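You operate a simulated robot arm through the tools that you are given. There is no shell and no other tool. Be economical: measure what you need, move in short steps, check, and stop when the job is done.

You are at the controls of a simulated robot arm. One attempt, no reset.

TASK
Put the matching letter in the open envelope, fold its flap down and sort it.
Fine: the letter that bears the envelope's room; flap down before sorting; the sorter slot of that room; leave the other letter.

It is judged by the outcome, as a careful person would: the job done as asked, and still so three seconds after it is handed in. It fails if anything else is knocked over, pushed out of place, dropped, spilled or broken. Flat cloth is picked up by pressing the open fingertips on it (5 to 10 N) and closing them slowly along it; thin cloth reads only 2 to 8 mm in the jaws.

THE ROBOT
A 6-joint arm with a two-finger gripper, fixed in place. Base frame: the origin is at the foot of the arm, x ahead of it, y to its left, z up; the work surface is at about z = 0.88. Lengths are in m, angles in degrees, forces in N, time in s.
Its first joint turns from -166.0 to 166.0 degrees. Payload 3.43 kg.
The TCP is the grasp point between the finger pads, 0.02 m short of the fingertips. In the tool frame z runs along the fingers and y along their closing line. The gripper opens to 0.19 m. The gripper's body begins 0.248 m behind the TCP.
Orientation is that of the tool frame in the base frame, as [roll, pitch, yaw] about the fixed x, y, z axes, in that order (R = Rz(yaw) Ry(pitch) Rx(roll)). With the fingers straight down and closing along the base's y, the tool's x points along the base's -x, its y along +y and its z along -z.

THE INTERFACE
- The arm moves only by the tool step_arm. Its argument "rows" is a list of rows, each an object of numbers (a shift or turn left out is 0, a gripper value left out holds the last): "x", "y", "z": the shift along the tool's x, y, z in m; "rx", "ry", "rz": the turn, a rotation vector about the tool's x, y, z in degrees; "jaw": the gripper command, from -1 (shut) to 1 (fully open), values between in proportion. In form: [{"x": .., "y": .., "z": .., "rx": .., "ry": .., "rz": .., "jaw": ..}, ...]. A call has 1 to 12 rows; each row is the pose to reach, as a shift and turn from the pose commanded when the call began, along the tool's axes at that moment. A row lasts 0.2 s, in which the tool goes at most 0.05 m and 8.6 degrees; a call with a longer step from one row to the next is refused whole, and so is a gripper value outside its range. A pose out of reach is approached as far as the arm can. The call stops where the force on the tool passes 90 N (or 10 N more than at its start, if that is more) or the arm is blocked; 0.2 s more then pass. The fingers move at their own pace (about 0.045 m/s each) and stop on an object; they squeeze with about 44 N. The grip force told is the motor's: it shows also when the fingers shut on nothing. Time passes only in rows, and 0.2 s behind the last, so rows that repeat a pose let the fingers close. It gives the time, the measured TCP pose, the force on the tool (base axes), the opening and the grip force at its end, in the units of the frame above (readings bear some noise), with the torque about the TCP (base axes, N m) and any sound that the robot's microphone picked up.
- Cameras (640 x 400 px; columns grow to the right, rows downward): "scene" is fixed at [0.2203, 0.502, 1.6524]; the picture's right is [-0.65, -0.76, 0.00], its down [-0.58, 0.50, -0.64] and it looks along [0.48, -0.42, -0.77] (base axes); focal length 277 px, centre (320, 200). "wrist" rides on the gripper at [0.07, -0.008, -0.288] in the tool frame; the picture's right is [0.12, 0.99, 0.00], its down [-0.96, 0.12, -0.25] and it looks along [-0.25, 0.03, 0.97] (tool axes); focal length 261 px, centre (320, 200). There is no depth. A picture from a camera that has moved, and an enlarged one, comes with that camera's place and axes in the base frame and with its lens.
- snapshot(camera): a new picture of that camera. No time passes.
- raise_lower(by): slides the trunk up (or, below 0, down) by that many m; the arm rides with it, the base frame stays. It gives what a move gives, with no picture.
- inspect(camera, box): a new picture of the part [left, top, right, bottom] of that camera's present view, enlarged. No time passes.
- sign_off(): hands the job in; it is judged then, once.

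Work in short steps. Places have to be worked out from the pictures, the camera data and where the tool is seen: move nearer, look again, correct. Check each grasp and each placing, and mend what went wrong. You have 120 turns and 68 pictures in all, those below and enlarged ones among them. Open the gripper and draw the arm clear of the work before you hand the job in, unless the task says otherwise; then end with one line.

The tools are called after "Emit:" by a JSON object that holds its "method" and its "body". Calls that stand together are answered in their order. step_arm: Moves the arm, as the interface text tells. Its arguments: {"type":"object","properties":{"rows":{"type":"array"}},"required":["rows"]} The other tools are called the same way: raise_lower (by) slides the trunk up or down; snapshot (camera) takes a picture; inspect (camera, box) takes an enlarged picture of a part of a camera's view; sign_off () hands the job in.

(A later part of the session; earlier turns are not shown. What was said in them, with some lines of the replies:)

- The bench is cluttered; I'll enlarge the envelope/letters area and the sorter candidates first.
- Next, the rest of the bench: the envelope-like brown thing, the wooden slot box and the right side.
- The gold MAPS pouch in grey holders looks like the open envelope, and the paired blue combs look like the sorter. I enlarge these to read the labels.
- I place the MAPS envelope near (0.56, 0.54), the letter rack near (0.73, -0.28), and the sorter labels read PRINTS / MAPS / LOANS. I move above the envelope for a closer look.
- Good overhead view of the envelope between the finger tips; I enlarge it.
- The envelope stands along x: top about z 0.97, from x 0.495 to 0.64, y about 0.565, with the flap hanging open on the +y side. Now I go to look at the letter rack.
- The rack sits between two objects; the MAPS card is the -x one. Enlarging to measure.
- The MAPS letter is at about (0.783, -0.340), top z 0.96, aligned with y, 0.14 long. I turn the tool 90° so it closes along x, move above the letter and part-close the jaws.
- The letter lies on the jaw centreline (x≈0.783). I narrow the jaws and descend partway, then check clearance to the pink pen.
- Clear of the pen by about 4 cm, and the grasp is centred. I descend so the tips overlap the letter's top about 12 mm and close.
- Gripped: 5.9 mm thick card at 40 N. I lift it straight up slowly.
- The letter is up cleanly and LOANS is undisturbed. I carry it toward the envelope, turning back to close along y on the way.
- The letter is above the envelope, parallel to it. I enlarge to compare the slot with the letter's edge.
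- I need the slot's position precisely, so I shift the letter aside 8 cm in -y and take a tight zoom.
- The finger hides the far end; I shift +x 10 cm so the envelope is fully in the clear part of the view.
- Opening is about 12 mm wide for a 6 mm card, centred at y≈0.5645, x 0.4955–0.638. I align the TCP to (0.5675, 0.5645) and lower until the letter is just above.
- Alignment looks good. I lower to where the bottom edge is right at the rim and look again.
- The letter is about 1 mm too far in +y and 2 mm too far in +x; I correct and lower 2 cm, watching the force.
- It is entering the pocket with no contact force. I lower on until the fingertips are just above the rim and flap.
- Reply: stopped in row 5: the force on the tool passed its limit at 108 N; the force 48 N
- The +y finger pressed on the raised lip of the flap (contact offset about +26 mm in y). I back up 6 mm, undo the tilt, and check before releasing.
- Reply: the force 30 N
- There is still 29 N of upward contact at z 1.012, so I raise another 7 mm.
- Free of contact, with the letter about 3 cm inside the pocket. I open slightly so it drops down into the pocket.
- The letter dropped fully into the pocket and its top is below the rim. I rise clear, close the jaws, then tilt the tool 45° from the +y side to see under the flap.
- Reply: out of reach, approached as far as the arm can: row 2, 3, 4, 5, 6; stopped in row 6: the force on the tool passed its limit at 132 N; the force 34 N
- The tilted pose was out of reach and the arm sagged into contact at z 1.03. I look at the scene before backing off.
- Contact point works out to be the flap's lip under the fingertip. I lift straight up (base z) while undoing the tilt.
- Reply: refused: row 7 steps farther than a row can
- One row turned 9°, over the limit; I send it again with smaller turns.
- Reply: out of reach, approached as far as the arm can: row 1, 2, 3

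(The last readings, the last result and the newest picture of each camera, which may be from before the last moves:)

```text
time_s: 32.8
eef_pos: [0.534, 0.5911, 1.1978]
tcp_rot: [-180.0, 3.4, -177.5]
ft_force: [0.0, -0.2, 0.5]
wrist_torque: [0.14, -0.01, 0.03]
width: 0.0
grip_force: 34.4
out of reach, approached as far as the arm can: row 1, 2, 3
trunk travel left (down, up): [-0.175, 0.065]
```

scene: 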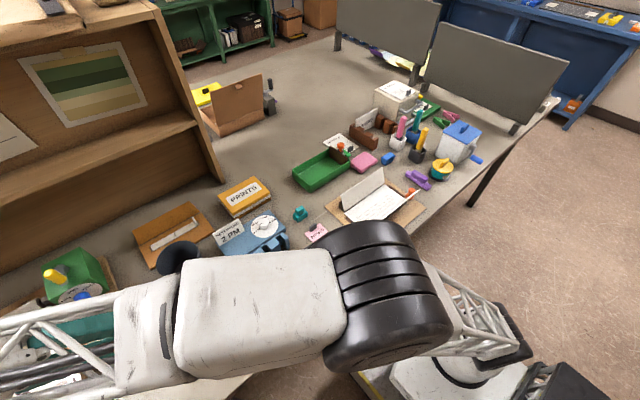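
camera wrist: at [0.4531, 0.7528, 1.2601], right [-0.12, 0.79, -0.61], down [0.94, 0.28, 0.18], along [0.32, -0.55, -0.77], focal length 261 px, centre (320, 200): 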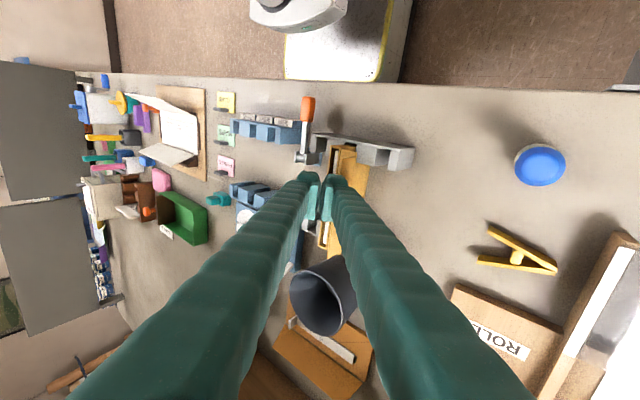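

Back vertical and free. I correct the residual 2–3° turns and shift +x for a clear view of the envelope.

Emit:
{"method": "step_arm", "body": {"rows": [{"ry": 3.4, "rz": 2.5, "x": -0.04, "y": -0.02}, {"ry": 3.4, "rz": 2.5, "x": -0.08, "y": -0.03}, {"ry": 3.4, "rz": 2.5, "x": -0.11, "y": -0.03}, {"ry": 3.4, "rz": 2.5, "x": -0.11, "y": -0.03}]}}

Emit:
{"method": "inspect", "body": {"camera": "wrist", "box": [250, 60, 410, 160]}}

Emit:
{"method": "inspect", "body": {"camera": "scene", "box": [110, 220, 330, 390]}}

```text
time_s: 33.8
eef_pos: [0.6461, 0.5668, 1.2028]
tcp_rot: [-179.8, -0.2, -180.0]
ft_force: [0.3, 0.3, -0.4]
wrist_torque: [-0.02, 0.06, -0.02]
width: 0.0
grip_force: 34.6
trunk travel left (down, up): [-0.175, 0.065]
```

```text
4.00 times, centred on (330, 110) of wrist
camera zoom: at [0.5763, 0.5595, 1.4904], right [-0.12, 0.99, 0.0], down [0.96, 0.12, 0.25], along [0.24, 0.03, -0.97], focal length 1043 px, centre (280, 560)
```

zoom: 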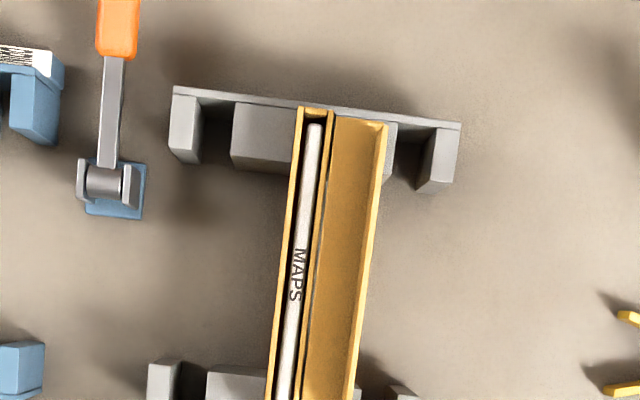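

```text
2.35 times, centred on (220, 305) of scene
camera zoom: at [0.2203, 0.502, 1.6524], right [-0.65, -0.76, 0.0], down [-0.58, 0.5, -0.64], along [0.48, -0.42, -0.77], focal length 652 px, centre (555, -47)
```

zoom: 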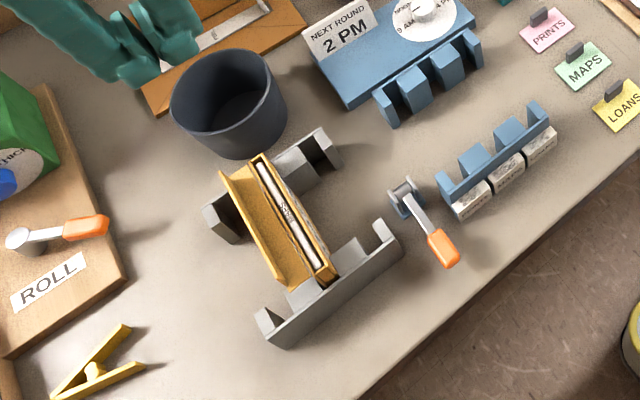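

Envelope and letter are fine; the flap is level, hinge near (y 0.573, z 0.972), lip at y≈0.598. I'll use closed vertical fingers outside the lip to push in and up. First I descend beside it at y≈0.63.

Emit:
{"method": "step_arm", "body": {"rows": [{"x": 0.04, "y": 0.03}, {"x": 0.079, "y": 0.064}, {"x": 0.079, "y": 0.064, "z": 0.045}, {"x": 0.079, "y": 0.064, "z": 0.09}, {"x": 0.079, "y": 0.064, "z": 0.135}, {"x": 0.079, "y": 0.064, "z": 0.18}, {"x": 0.079, "y": 0.064, "z": 0.22}, {"x": 0.079, "y": 0.064, "z": 0.25}, {"x": 0.079, "y": 0.064, "z": 0.25}]}}

Emit:
{"method": "inspect", "body": {"camera": "wrist", "box": [240, 60, 400, 220]}}

```text
refused: row 2 steps farther than a row can; nothing moved
```

```text
2.50 times, centred on (320, 140) of wrist
camera zoom: at [0.5763, 0.5595, 1.4904], right [-0.12, 0.99, 0.0], down [0.96, 0.12, 0.25], along [0.24, 0.03, -0.97], focal length 652 px, centre (320, 350)
```

zoom: 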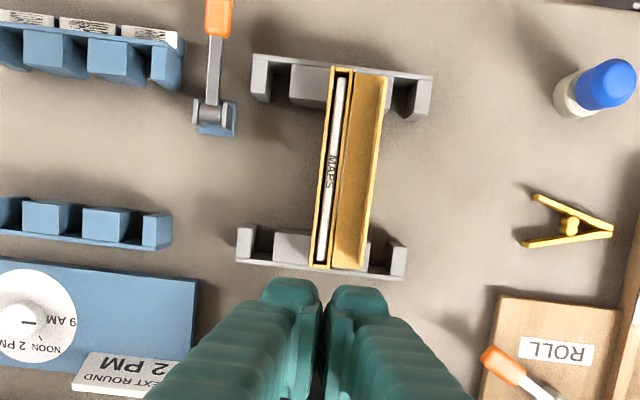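

Step was 0.052 m; I resend it with finer steps.

Emit:
{"method": "step_arm", "body": {"rows": [{"x": 0.03, "y": 0.022}, {"x": 0.06, "y": 0.045}, {"x": 0.079, "y": 0.064}, {"x": 0.079, "y": 0.064, "z": 0.045}, {"x": 0.079, "y": 0.064, "z": 0.09}, {"x": 0.079, "y": 0.064, "z": 0.135}, {"x": 0.079, "y": 0.064, "z": 0.18}, {"x": 0.079, "y": 0.064, "z": 0.22}, {"x": 0.079, "y": 0.064, "z": 0.25}, {"x": 0.079, "y": 0.064, "z": 0.25}]}}

Emit:
{"method": "inspect", "body": {"camera": "wrist", "box": [230, 80, 390, 220]}}

```text
time_s: 36.0
eef_pos: [0.5656, 0.6292, 0.9526]
tcp_rot: [-179.9, 0.0, 180.0]
ft_force: [-0.1, -0.3, 0.0]
wrist_torque: [0.01, 0.0, -0.03]
width: 0.0
grip_force: 34.8
trunk travel left (down, up): [-0.175, 0.065]
```

```text
2.86 times, centred on (310, 150) of wrist
camera zoom: at [0.4957, 0.6223, 1.2404], right [-0.12, 0.99, 0.0], down [0.96, 0.12, 0.25], along [0.24, 0.03, -0.97], focal length 745 px, centre (349, 343)
```

zoom: 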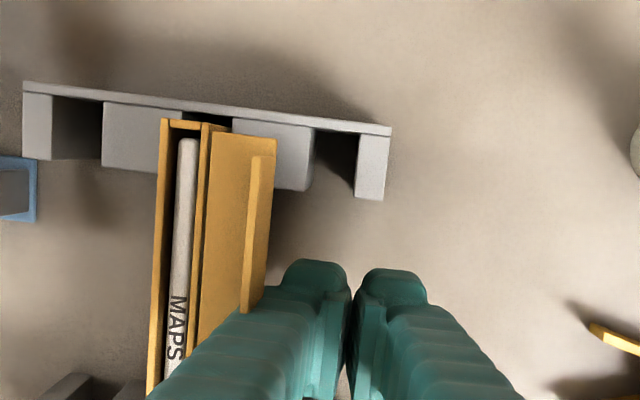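

Fingers are beside the flap, tip at z≈0.933, clear. I ease toward the lip until light contact.

Emit:
{"method": "step_arm", "body": {"rows": [{"y": -0.006}, {"y": -0.01}, {"y": -0.012}, {"y": -0.014}, {"y": -0.016}]}}

```text
time_s: 37.1
eef_pos: [0.5647, 0.6258, 0.9525]
tcp_rot: [-179.7, 0.0, -180.0]
ft_force: [-1.7, 76.9, 22.1]
wrist_torque: [-2.92, -0.02, -0.06]
width: 0.0
grip_force: 34.1
trunk travel left (down, up): [-0.175, 0.065]
```

77 N at lip height with no rotation: it jams. I ease the push to about 15–20 N and slide the fingers upward so friction lifts the lip.

Emit:
{"method": "step_arm", "body": {"rows": [{"y": 0.009}, {"y": 0.009, "z": -0.006}, {"y": 0.008, "z": -0.012}, {"y": 0.007, "z": -0.018}]}}

Emit:
{"method": "inspect", "body": {"camera": "wrist", "box": [230, 80, 390, 220]}}

```text
time_s: 38.1
eef_pos: [0.5653, 0.6181, 0.9722]
tcp_rot: [-179.6, 0.0, -179.9]
ft_force: [0.5, 1.4, 0.5]
wrist_torque: [-0.12, -0.03, -0.01]
width: 0.0
grip_force: 34.0
trunk travel left (down, up): [-0.175, 0.065]
```

```text
2.86 times, centred on (310, 150) of wrist
camera zoom: at [0.4963, 0.6121, 1.2594], right [-0.12, 0.99, -0.01], down [0.96, 0.12, 0.25], along [0.24, 0.02, -0.97], focal length 745 px, centre (349, 343)
```

zoom: 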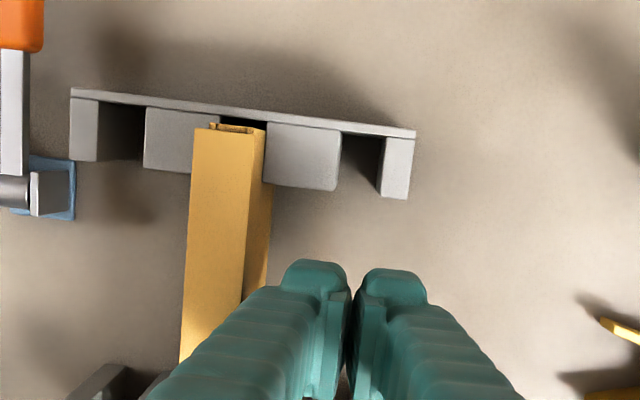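

The flap flipped over onto the opening. I back off +y, rise, and look at how it sits.

Emit:
{"method": "step_arm", "body": {"rows": [{"y": 0.015}, {"y": 0.015, "z": -0.04}, {"y": 0.015, "z": -0.08}, {"y": 0.015, "z": -0.12}, {"x": -0.03, "y": -0.005, "z": -0.15}, {"x": -0.06, "y": -0.03, "z": -0.18}, {"x": -0.08, "y": -0.05, "z": -0.2}, {"x": -0.08, "y": -0.05, "z": -0.2}]}}

Emit:
{"method": "inspect", "body": {"camera": "wrist", "box": [270, 70, 390, 190]}}

Emit:
{"method": "inspect", "body": {"camera": "scene", "box": [160, 260, 260, 360]}}

```text
time_s: 40.0
eef_pos: [0.6477, 0.5716, 1.1717]
tcp_rot: [-179.8, 0.0, -180.0]
ft_force: [-0.4, -0.8, -0.2]
wrist_torque: [0.05, 0.0, 0.01]
width: 0.0003
grip_force: 34.4
trunk travel left (down, up): [-0.175, 0.065]
```

```text
3.33 times, centred on (330, 130) of wrist
camera zoom: at [0.578, 0.5634, 1.4598], right [-0.12, 0.99, 0.0], down [0.96, 0.12, 0.25], along [0.24, 0.03, -0.97], focal length 869 px, centre (287, 433)
```

zoom: 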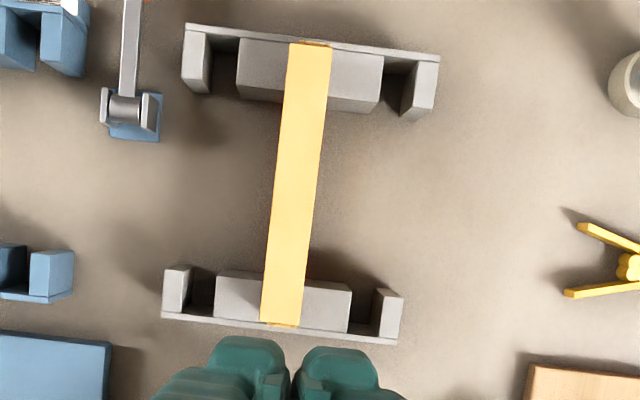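

```text
4.00 times, centred on (210, 310) of scene
camera zoom: at [0.2203, 0.502, 1.6524], right [-0.65, -0.76, 0.0], down [-0.58, 0.5, -0.64], along [0.48, -0.42, -0.77], focal length 1108 px, centre (760, -240)
```

zoom: 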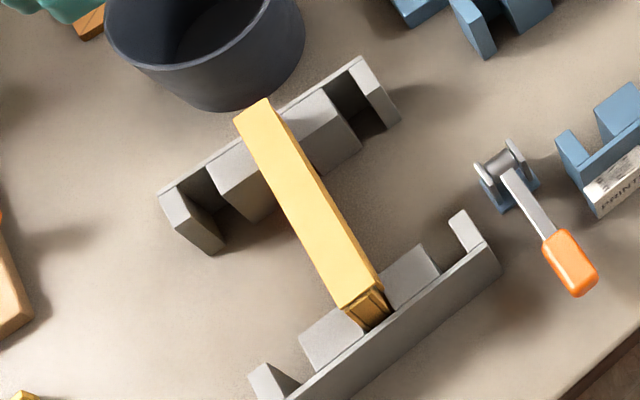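

The flap is over with its lip on the front. I press lightly on top to make sure it is fully down.

Emit:
{"method": "step_arm", "body": {"rows": [{"x": 0.04, "y": -0.006}, {"x": 0.081, "y": -0.012}, {"x": 0.081, "y": -0.012, "z": 0.045}, {"x": 0.081, "y": -0.012, "z": 0.09}, {"x": 0.081, "y": -0.012, "z": 0.13}, {"x": 0.081, "y": -0.012, "z": 0.155}, {"x": 0.081, "y": -0.012, "z": 0.165}, {"x": 0.081, "y": -0.012, "z": 0.17}]}}

```text
time_s: 41.8
eef_pos: [0.5662, 0.5597, 1.003]
tcp_rot: [-180.0, 0.0, -179.9]
ft_force: [0.0, 0.1, 0.6]
wrist_torque: [0.01, -0.03, 0.02]
width: 0.0002
grip_force: 34.3
trunk travel left (down, up): [-0.175, 0.065]
```

No contact yet (tip z≈0.983). I continue in 2 mm steps.

Emit:
{"method": "step_arm", "body": {"rows": [{"z": 0.002}, {"z": 0.004}, {"z": 0.006}, {"z": 0.008}]}}

```text
time_s: 42.8
eef_pos: [0.5648, 0.5584, 0.9968]
tcp_rot: [180.0, 0.1, -179.9]
ft_force: [2.4, 2.0, 34.1]
wrist_torque: [0.46, -0.01, -0.01]
width: 0.0001
grip_force: 34.3
trunk travel left (down, up): [-0.175, 0.065]
```

Contact at tip z≈0.977 with 34 N, so the flap is fully down. Next I rise and view the sorter from above to locate the MAPS slot.

Emit:
{"method": "step_arm", "body": {"rows": [{"z": -0.045}, {"z": -0.09}, {"z": -0.135}, {"z": -0.175}, {"z": -0.2, "y": -0.03, "x": -0.015}, {"z": -0.2, "y": -0.07, "x": -0.03}, {"z": -0.2, "y": -0.11, "x": -0.05}, {"z": -0.2, "y": -0.15, "x": -0.07}, {"z": -0.2, "y": -0.18, "x": -0.09}, {"z": -0.2, "y": -0.198, "x": -0.1}, {"z": -0.2, "y": -0.198, "x": -0.1}]}}

Emit:
{"method": "inspect", "body": {"camera": "wrist", "box": [260, 70, 380, 190]}}

Emit:
{"method": "inspect", "body": {"camera": "scene", "box": [220, 220, 330, 330]}}

```text
time_s: 45.1
eef_pos: [0.664, 0.3612, 1.1938]
tcp_rot: [-179.8, -0.1, 180.0]
ft_force: [0.7, -0.2, -0.3]
wrist_torque: [0.0, 0.0, -0.01]
width: 0.0
grip_force: 34.0
trunk travel left (down, up): [-0.175, 0.065]
```

```text
3.33 times, centred on (320, 130) of wrist
camera zoom: at [0.5949, 0.3533, 1.4822], right [-0.12, 0.99, 0.0], down [0.96, 0.12, 0.25], along [0.24, 0.03, -0.97], focal length 869 px, centre (320, 433)
```

zoom: 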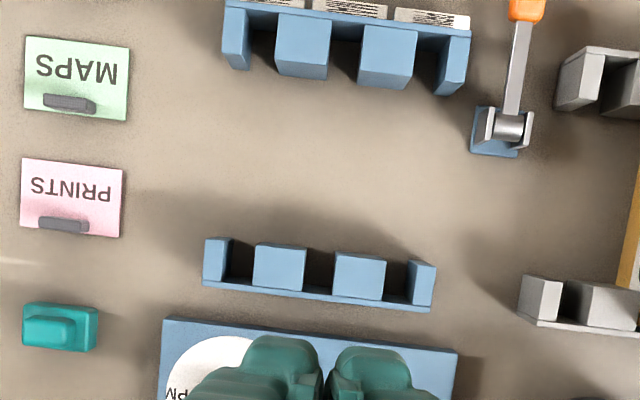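

```text
3.64 times, centred on (275, 275) of scene
camera zoom: at [0.2203, 0.502, 1.6524], right [-0.65, -0.76, 0.0], down [-0.58, 0.5, -0.64], along [0.48, -0.42, -0.77], focal length 1008 px, centre (484, -73)
```

zoom: 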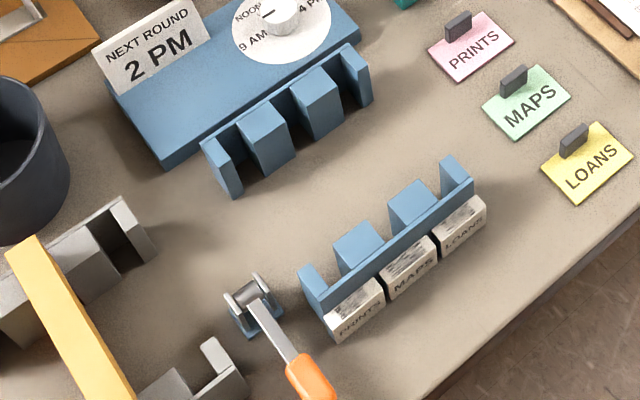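

The sorter's middle (MAPS) slot is at y≈0.356, x 0.49–0.63, post tops z≈0.94, and its combs share x with the grey stand. Now I go back, jaws open 6 cm, and straddle the envelope.

Emit:
{"method": "step_arm", "body": {"rows": [{"x": 0.02, "y": 0.042, "jaw": -0.37}, {"x": 0.04, "y": 0.084}, {"x": 0.06, "y": 0.126}, {"x": 0.08, "y": 0.168}, {"x": 0.0975, "y": 0.204}, {"x": 0.0975, "y": 0.204, "z": 0.045}, {"x": 0.0975, "y": 0.204, "z": 0.09}, {"x": 0.0975, "y": 0.204, "z": 0.13}, {"x": 0.0975, "y": 0.204, "z": 0.13}]}}

Emit:
{"method": "inspect", "body": {"camera": "wrist", "box": [240, 80, 400, 240]}}

```text
time_s: 47.1
eef_pos: [0.5677, 0.5633, 1.0626]
tcp_rot: [-179.9, 0.0, 180.0]
ft_force: [0.1, 0.4, 0.0]
wrist_torque: [-0.01, 0.01, -0.01]
width: 0.0599
grip_force: 0.0
trunk travel left (down, up): [-0.175, 0.065]
```

```text
2.50 times, centred on (320, 160) of wrist
camera zoom: at [0.4987, 0.5566, 1.3502], right [-0.12, 0.99, 0.0], down [0.96, 0.12, 0.25], along [0.25, 0.03, -0.97], focal length 652 px, centre (320, 300)
```

zoom: 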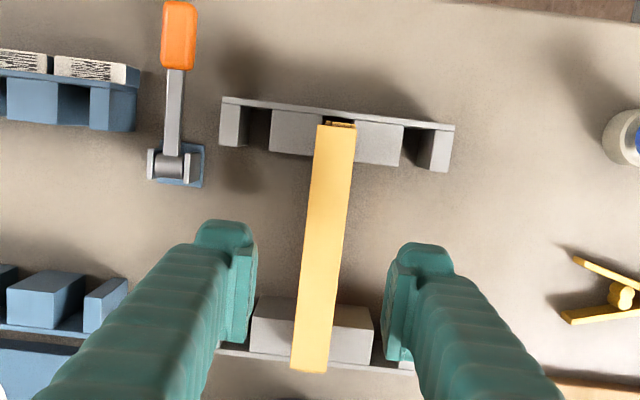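

Straddling cleanly. I descend to TCP z≈0.952 and close.

Emit:
{"method": "step_arm", "body": {"rows": [{"z": 0.04}, {"z": 0.08}, {"z": 0.1}, {"z": 0.11}, {"z": 0.11, "jaw": -0.6}, {"z": 0.11, "jaw": -0.7}, {"z": 0.11, "jaw": -0.78}, {"z": 0.11, "jaw": -0.86}, {"z": 0.11, "jaw": -1}, {"z": 0.11, "jaw": -1}]}}

```text
time_s: 49.4
eef_pos: [0.5673, 0.5645, 0.9538]
tcp_rot: [-179.8, 0.1, -179.9]
ft_force: [0.1, 0.2, 0.0]
wrist_torque: [0.01, 0.02, -0.01]
width: 0.0191
grip_force: 44.2
trunk travel left (down, up): [-0.175, 0.065]
```

Held at 19 mm with no side force. I lift straight up 15 cm.

Emit:
{"method": "step_arm", "body": {"rows": [{"z": -0.01}, {"z": -0.025}, {"z": -0.045}, {"z": -0.07}, {"z": -0.1}, {"z": -0.13}, {"z": -0.15}, {"z": -0.15}]}}

Emit:
{"method": "inspect", "body": {"camera": "scene", "box": [120, 200, 320, 370]}}

```text
time_s: 51.1
eef_pos: [0.5672, 0.5635, 1.1047]
tcp_rot: [-179.8, 0.0, -179.9]
ft_force: [-0.5, 0.4, -1.4]
wrist_torque: [0.0, 0.01, 0.0]
width: 0.0192
grip_force: 43.6
trunk travel left (down, up): [-0.175, 0.065]
```

```text
2.35 times, centred on (220, 285) of scene
camera zoom: at [0.2203, 0.502, 1.6524], right [-0.65, -0.76, 0.0], down [-0.58, 0.5, -0.64], along [0.48, -0.42, -0.77], focal length 652 px, centre (555, 0)
```

zoom: 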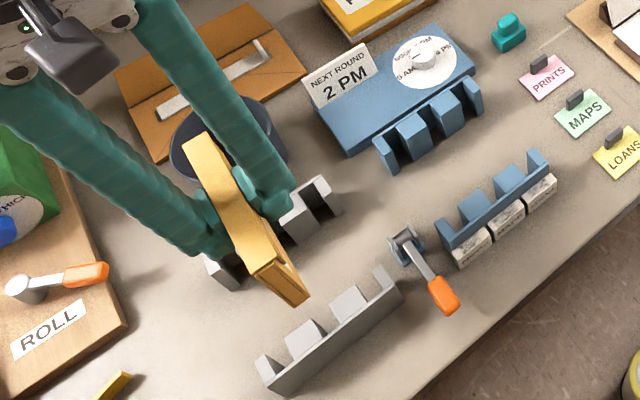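

Envelope is up with the stand undisturbed. I carry it toward the sorter, offset +x so both the empty grey slot and the blue slot are in view for a relative measurement.

Emit:
{"method": "step_arm", "body": {"rows": [{"y": 0, "z": -0.04}, {"x": -0.02, "y": -0.04, "z": -0.07}, {"x": -0.04, "y": -0.08, "z": -0.08}, {"x": -0.06, "y": -0.1, "z": -0.08}, {"x": -0.09, "y": -0.12, "z": -0.08}, {"x": -0.12, "y": -0.12, "z": -0.08}, {"x": -0.12, "y": -0.12, "z": -0.08}]}}

Emit:
{"method": "inspect", "body": {"camera": "wrist", "box": [240, 60, 440, 185]}}

```text
refused: row 2 steps farther than a row can; nothing moved
```

```text
3.20 times, centred on (340, 122) of wrist
camera zoom: at [0.4977, 0.5572, 1.3922], right [-0.12, 0.99, 0.0], down [0.96, 0.12, 0.25], along [0.25, 0.03, -0.97], focal length 834 px, centre (256, 448)
```

zoom: 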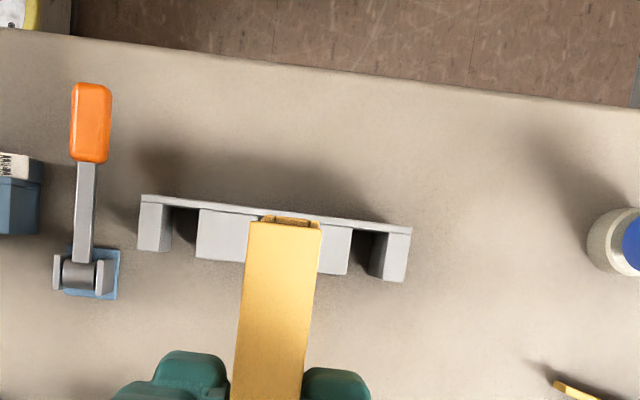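

Step too long; resending with smaller steps (move first, picture afterwards).

Emit:
{"method": "step_arm", "body": {"rows": [{"z": -0.04}, {"x": -0.02, "y": -0.03, "z": -0.06}, {"x": -0.04, "y": -0.06, "z": -0.08}, {"x": -0.06, "y": -0.09, "z": -0.08}, {"x": -0.09, "y": -0.12, "z": -0.08}, {"x": -0.12, "y": -0.12, "z": -0.08}, {"x": -0.12, "y": -0.12, "z": -0.08}]}}

```text
time_s: 52.8
eef_pos: [0.6887, 0.4438, 1.1836]
tcp_rot: [-179.8, -0.2, 180.0]
ft_force: [-0.7, 0.1, -0.8]
wrist_torque: [-0.06, 0.05, 0.0]
width: 0.0192
grip_force: 43.5
trunk travel left (down, up): [-0.175, 0.065]
```

Emit:
{"method": "inspect", "body": {"camera": "wrist", "box": [220, 60, 420, 185]}}

```text
3.20 times, centred on (320, 122) of wrist
camera zoom: at [0.6187, 0.4368, 1.4713], right [-0.12, 0.99, 0.0], down [0.96, 0.12, 0.25], along [0.24, 0.03, -0.97], focal length 834 px, centre (320, 448)
```

zoom: 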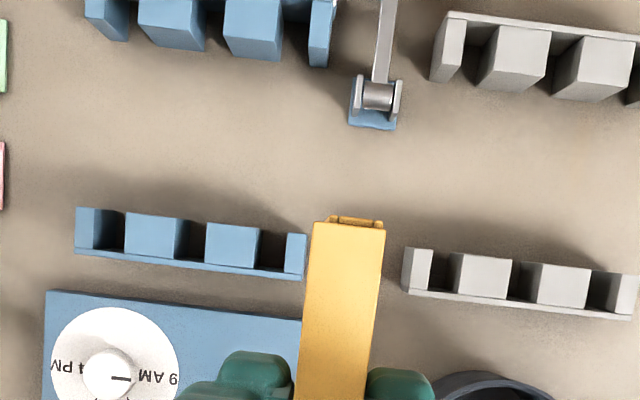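

Comparing the two racks in the same view: blue middle slot is 0.2066 m in -y from the grey middle slot, same x. I move by exactly that and lower to just above the posts.

Emit:
{"method": "step_arm", "body": {"rows": [{"x": 0.03, "y": -0.022}, {"x": 0.06, "y": -0.044}, {"x": 0.09, "y": -0.066}, {"x": 0.12, "y": -0.0868}, {"x": 0.12, "y": -0.0868, "z": 0.04}, {"x": 0.12, "y": -0.0868, "z": 0.08}, {"x": 0.12, "y": -0.0868, "z": 0.12}, {"x": 0.12, "y": -0.0868, "z": 0.15}, {"x": 0.12, "y": -0.0868, "z": 0.15}]}}

Emit:
{"method": "inspect", "body": {"camera": "wrist", "box": [260, 80, 380, 160]}}

Emit:
{"method": "inspect", "body": {"camera": "scene", "box": [220, 220, 330, 330]}}

```text
time_s: 54.8
eef_pos: [0.5674, 0.3565, 1.0331]
tcp_rot: [-179.9, -0.1, -180.0]
ft_force: [0.9, 0.2, -0.8]
wrist_torque: [0.01, -0.04, 0.0]
width: 0.0192
grip_force: 44.4
trunk travel left (down, up): [-0.175, 0.065]
```

```text
5.00 times, centred on (320, 120) of wrist
camera zoom: at [0.4978, 0.3498, 1.3199], right [-0.12, 0.99, 0.0], down [0.96, 0.12, 0.25], along [0.25, 0.03, -0.97], focal length 1303 px, centre (320, 600)
```

zoom: 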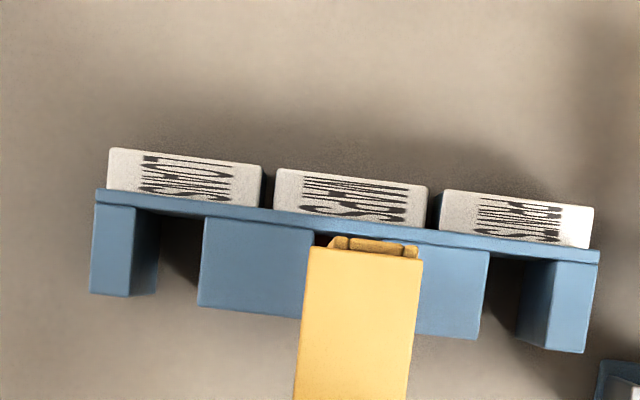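

```text
3.64 times, centred on (275, 275) of scene
camera zoom: at [0.2203, 0.502, 1.6524], right [-0.65, -0.76, 0.0], down [-0.58, 0.5, -0.64], along [0.48, -0.42, -0.77], focal length 1008 px, centre (484, -73)
```

zoom: 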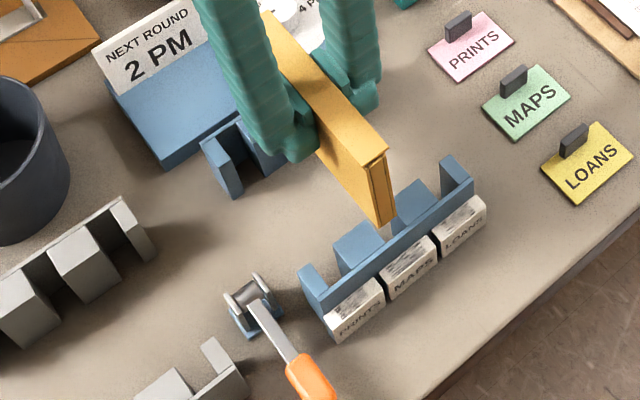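

Two estimates differ by about 2 mm, so I shift half of that (-1.2 mm) and lower to just above the posts for a tight look.

Emit:
{"method": "step_arm", "body": {"rows": [{"y": -0.0012, "z": 0.005}, {"y": -0.0012, "z": 0.01}, {"y": -0.0012, "z": 0.016}, {"y": -0.0012, "z": 0.016}]}}

Emit:
{"method": "inspect", "body": {"camera": "scene", "box": [295, 255, 345, 305]}}

```text
time_s: 55.8
eef_pos: [0.5675, 0.3563, 1.0168]
tcp_rot: [-180.0, 0.0, 180.0]
ft_force: [0.3, 1.0, -1.0]
wrist_torque: [-0.04, 0.05, 0.04]
width: 0.019
grip_force: 44.1
trunk travel left (down, up): [-0.175, 0.065]
```

```text
8.00 times, centred on (320, 280) of scene
camera zoom: at [0.2203, 0.502, 1.6524], right [-0.65, -0.76, 0.0], down [-0.58, 0.5, -0.64], along [0.48, -0.42, -0.77], focal length 2217 px, centre (320, -440)
```

zoom: 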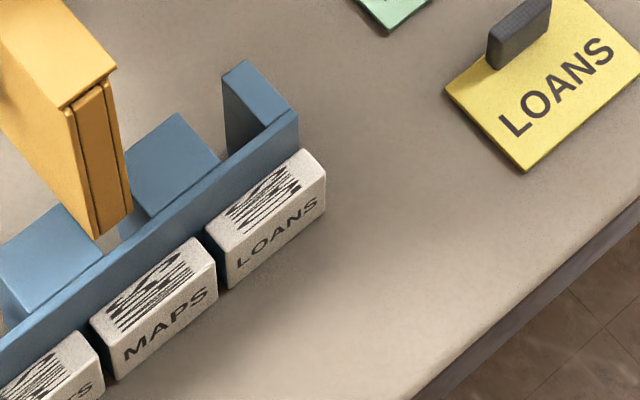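

The +y bottom edge sits right at the left post's edge while the other side shows clearance, so I shift another -1.3 mm and lower gently, watching force.

Emit:
{"method": "step_arm", "body": {"rows": [{"y": -0.0013}, {"y": -0.0013, "z": 0.004}, {"y": -0.0013, "z": 0.008}, {"y": -0.0013, "z": 0.012}, {"y": -0.0013, "z": 0.016}]}}

Emit:
{"method": "inspect", "body": {"camera": "scene", "box": [285, 255, 335, 305]}}

```text
time_s: 57.0
eef_pos: [0.568, 0.3548, 1.0034]
tcp_rot: [-180.0, -0.2, 179.9]
ft_force: [1.1, -0.7, -0.8]
wrist_torque: [-0.1, 0.0, 0.01]
width: 0.0191
grip_force: 43.2
trunk travel left (down, up): [-0.175, 0.065]
```

```text
8.00 times, centred on (310, 280) of scene
camera zoom: at [0.2203, 0.502, 1.6524], right [-0.65, -0.76, 0.0], down [-0.58, 0.5, -0.64], along [0.48, -0.42, -0.77], focal length 2217 px, centre (400, -440)
```

zoom: 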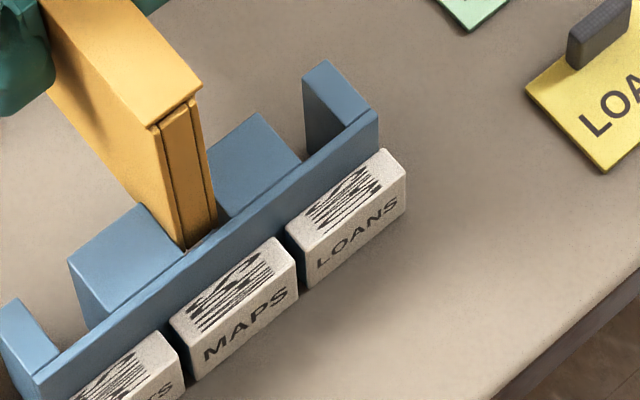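

It is entering the MAPS slot with no force. I continue down slowly.

Emit:
{"method": "step_arm", "body": {"rows": [{"z": 0.006}, {"z": 0.012}, {"z": 0.018}, {"z": 0.024}, {"z": 0.03}, {"z": 0.035}, {"z": 0.035}]}}

```text
time_s: 58.5
eef_pos: [0.5675, 0.3542, 0.9674]
tcp_rot: [-180.0, 0.0, 179.9]
ft_force: [1.1, -2.3, -0.7]
wrist_torque: [-0.07, -0.02, 0.02]
width: 0.0193
grip_force: 44.1
trunk travel left (down, up): [-0.175, 0.065]
```

Going well. The last centimetre in 3 mm steps until it touches the floor.

Emit:
{"method": "step_arm", "body": {"rows": [{"z": 0.003}, {"z": 0.006}, {"z": 0.009}, {"z": 0.011}, {"z": 0.013}, {"z": 0.013}]}}

Emit:
{"method": "inspect", "body": {"camera": "scene", "box": [230, 220, 330, 320]}}

```text
time_s: 60.0
eef_pos: [0.5677, 0.3552, 0.9551]
tcp_rot: [-180.0, 0.1, 180.0]
ft_force: [-1.2, -3.9, 0.1]
wrist_torque: [-0.09, -0.02, 0.0]
width: 0.019
grip_force: 44.0
trunk travel left (down, up): [-0.175, 0.065]
```

```text
4.00 times, centred on (280, 270) of scene
camera zoom: at [0.2203, 0.502, 1.6524], right [-0.65, -0.76, 0.0], down [-0.58, 0.5, -0.64], along [0.48, -0.42, -0.77], focal length 1108 px, centre (480, -80)
```

zoom: 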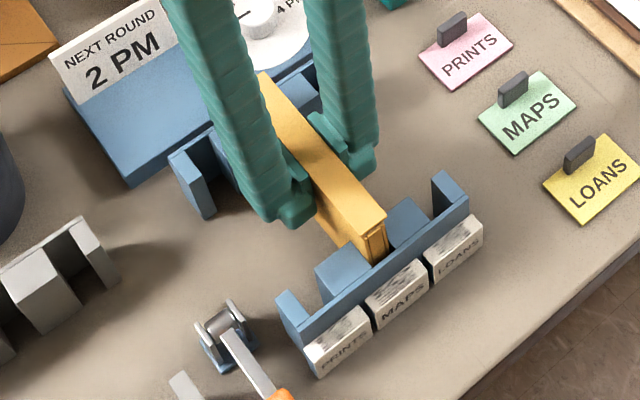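

Seated in the middle slot, height matching the grey stand. I lower 2 mm more and release.

Emit:
{"method": "step_arm", "body": {"rows": [{"z": 0.002}, {"z": 0.002, "jaw": -0.75}, {"z": 0.002, "jaw": -0.65}, {"z": 0.002, "jaw": -0.5}, {"z": 0.002, "jaw": -0.4}, {"z": 0.002, "jaw": -0.4}]}}

Emit:
{"method": "step_arm", "body": {"rows": [{"z": -0.03}, {"z": -0.07}, {"z": -0.11}, {"z": -0.15}, {"z": -0.2}, {"x": -0.03, "z": -0.22}, {"x": -0.07, "z": -0.23}, {"x": -0.1, "z": -0.23}, {"x": -0.1, "z": -0.23}]}}

Emit:
{"method": "inspect", "body": {"camera": "wrist", "box": [260, 70, 380, 190]}}

Emit:
{"method": "snapshot", "body": {"camera": "scene"}}

```text
time_s: 61.4
eef_pos: [0.5672, 0.3552, 0.9526]
tcp_rot: [-179.8, 0.0, -180.0]
ft_force: [-0.9, -0.4, -0.5]
wrist_torque: [0.01, 0.02, 0.04]
width: 0.0573
grip_force: 0.0
trunk travel left (down, up): [-0.175, 0.065]
```

```text
time_s: 63.4
eef_pos: [0.6685, 0.3553, 1.1821]
tcp_rot: [-179.8, -0.2, 180.0]
ft_force: [0.7, 0.3, 0.1]
wrist_torque: [-0.03, 0.06, 0.02]
width: 0.0569
grip_force: 0.1
trunk travel left (down, up): [-0.175, 0.065]
```

```text
3.33 times, centred on (320, 130) of wrist
camera zoom: at [0.5985, 0.3487, 1.4691], right [-0.12, 0.99, 0.0], down [0.96, 0.12, 0.25], along [0.24, 0.03, -0.97], focal length 869 px, centre (320, 433)
```

zoom: 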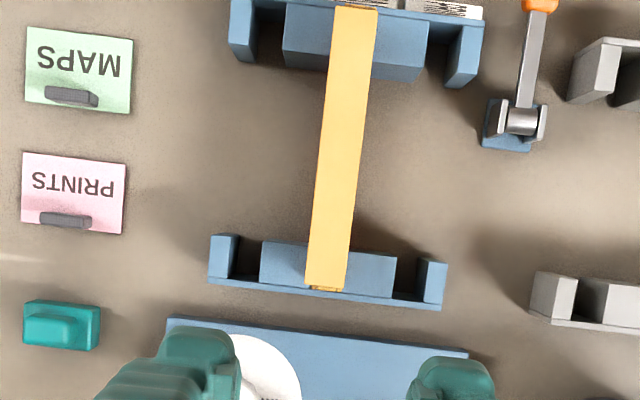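

```text
5 pictures are left
```

scene: 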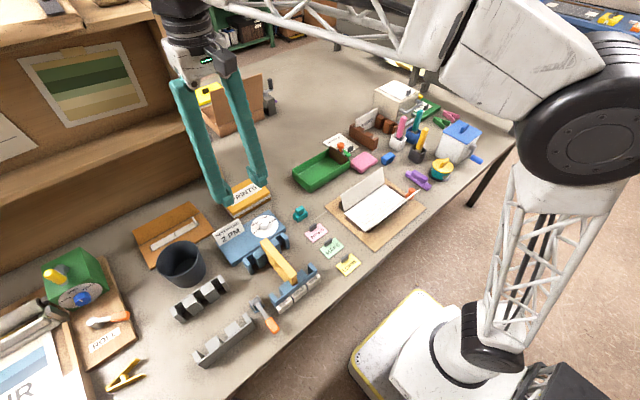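

The envelope is upright in the MAPS slot with the flap down, and nothing else has moved. I rise a little further, open the jaws fully, then hand in.

Emit:
{"method": "step_arm", "body": {"rows": [{"z": -0.04}, {"z": -0.08, "jaw": 1}, {"z": -0.08, "jaw": 1}, {"z": -0.08}, {"z": -0.08}, {"z": -0.08}, {"z": -0.08}, {"z": -0.08}]}}

Emit:
{"method": "inspect", "body": {"camera": "scene", "box": [220, 210, 330, 320]}}

```text
time_s: 65.2
eef_pos: [0.6681, 0.3553, 1.2622]
tcp_rot: [-179.8, 0.0, 180.0]
ft_force: [0.1, 0.6, -0.9]
wrist_torque: [-0.02, 0.01, 0.01]
width: 0.19
grip_force: 0.0
trunk travel left (down, up): [-0.175, 0.065]
```

```text
3.64 times, centred on (275, 265) of scene
camera zoom: at [0.2203, 0.502, 1.6524], right [-0.65, -0.76, 0.0], down [-0.58, 0.5, -0.64], along [0.48, -0.42, -0.77], focal length 1008 px, centre (484, -36)
```

zoom: 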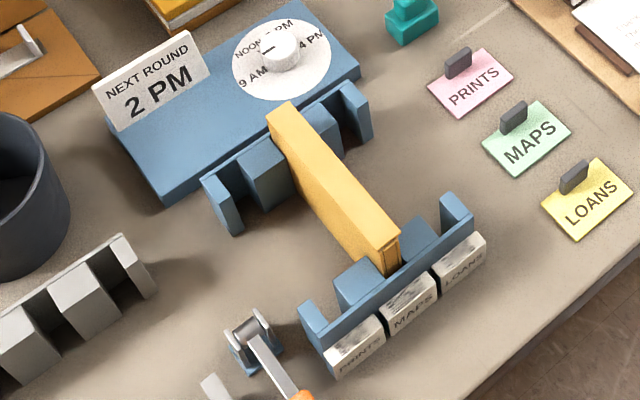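

The envelope sits in the MAPS slot with its flap closed, and the arm is clear. Handing in.

Emit:
{"method": "sign_off", "body": {}}

```text
The job is handed in.
```

The MAPS letter is in the MAPS envelope, its flap is folded down, and the envelope stands in the sorter's MAPS slot; the LOANS letter was left in its rack.
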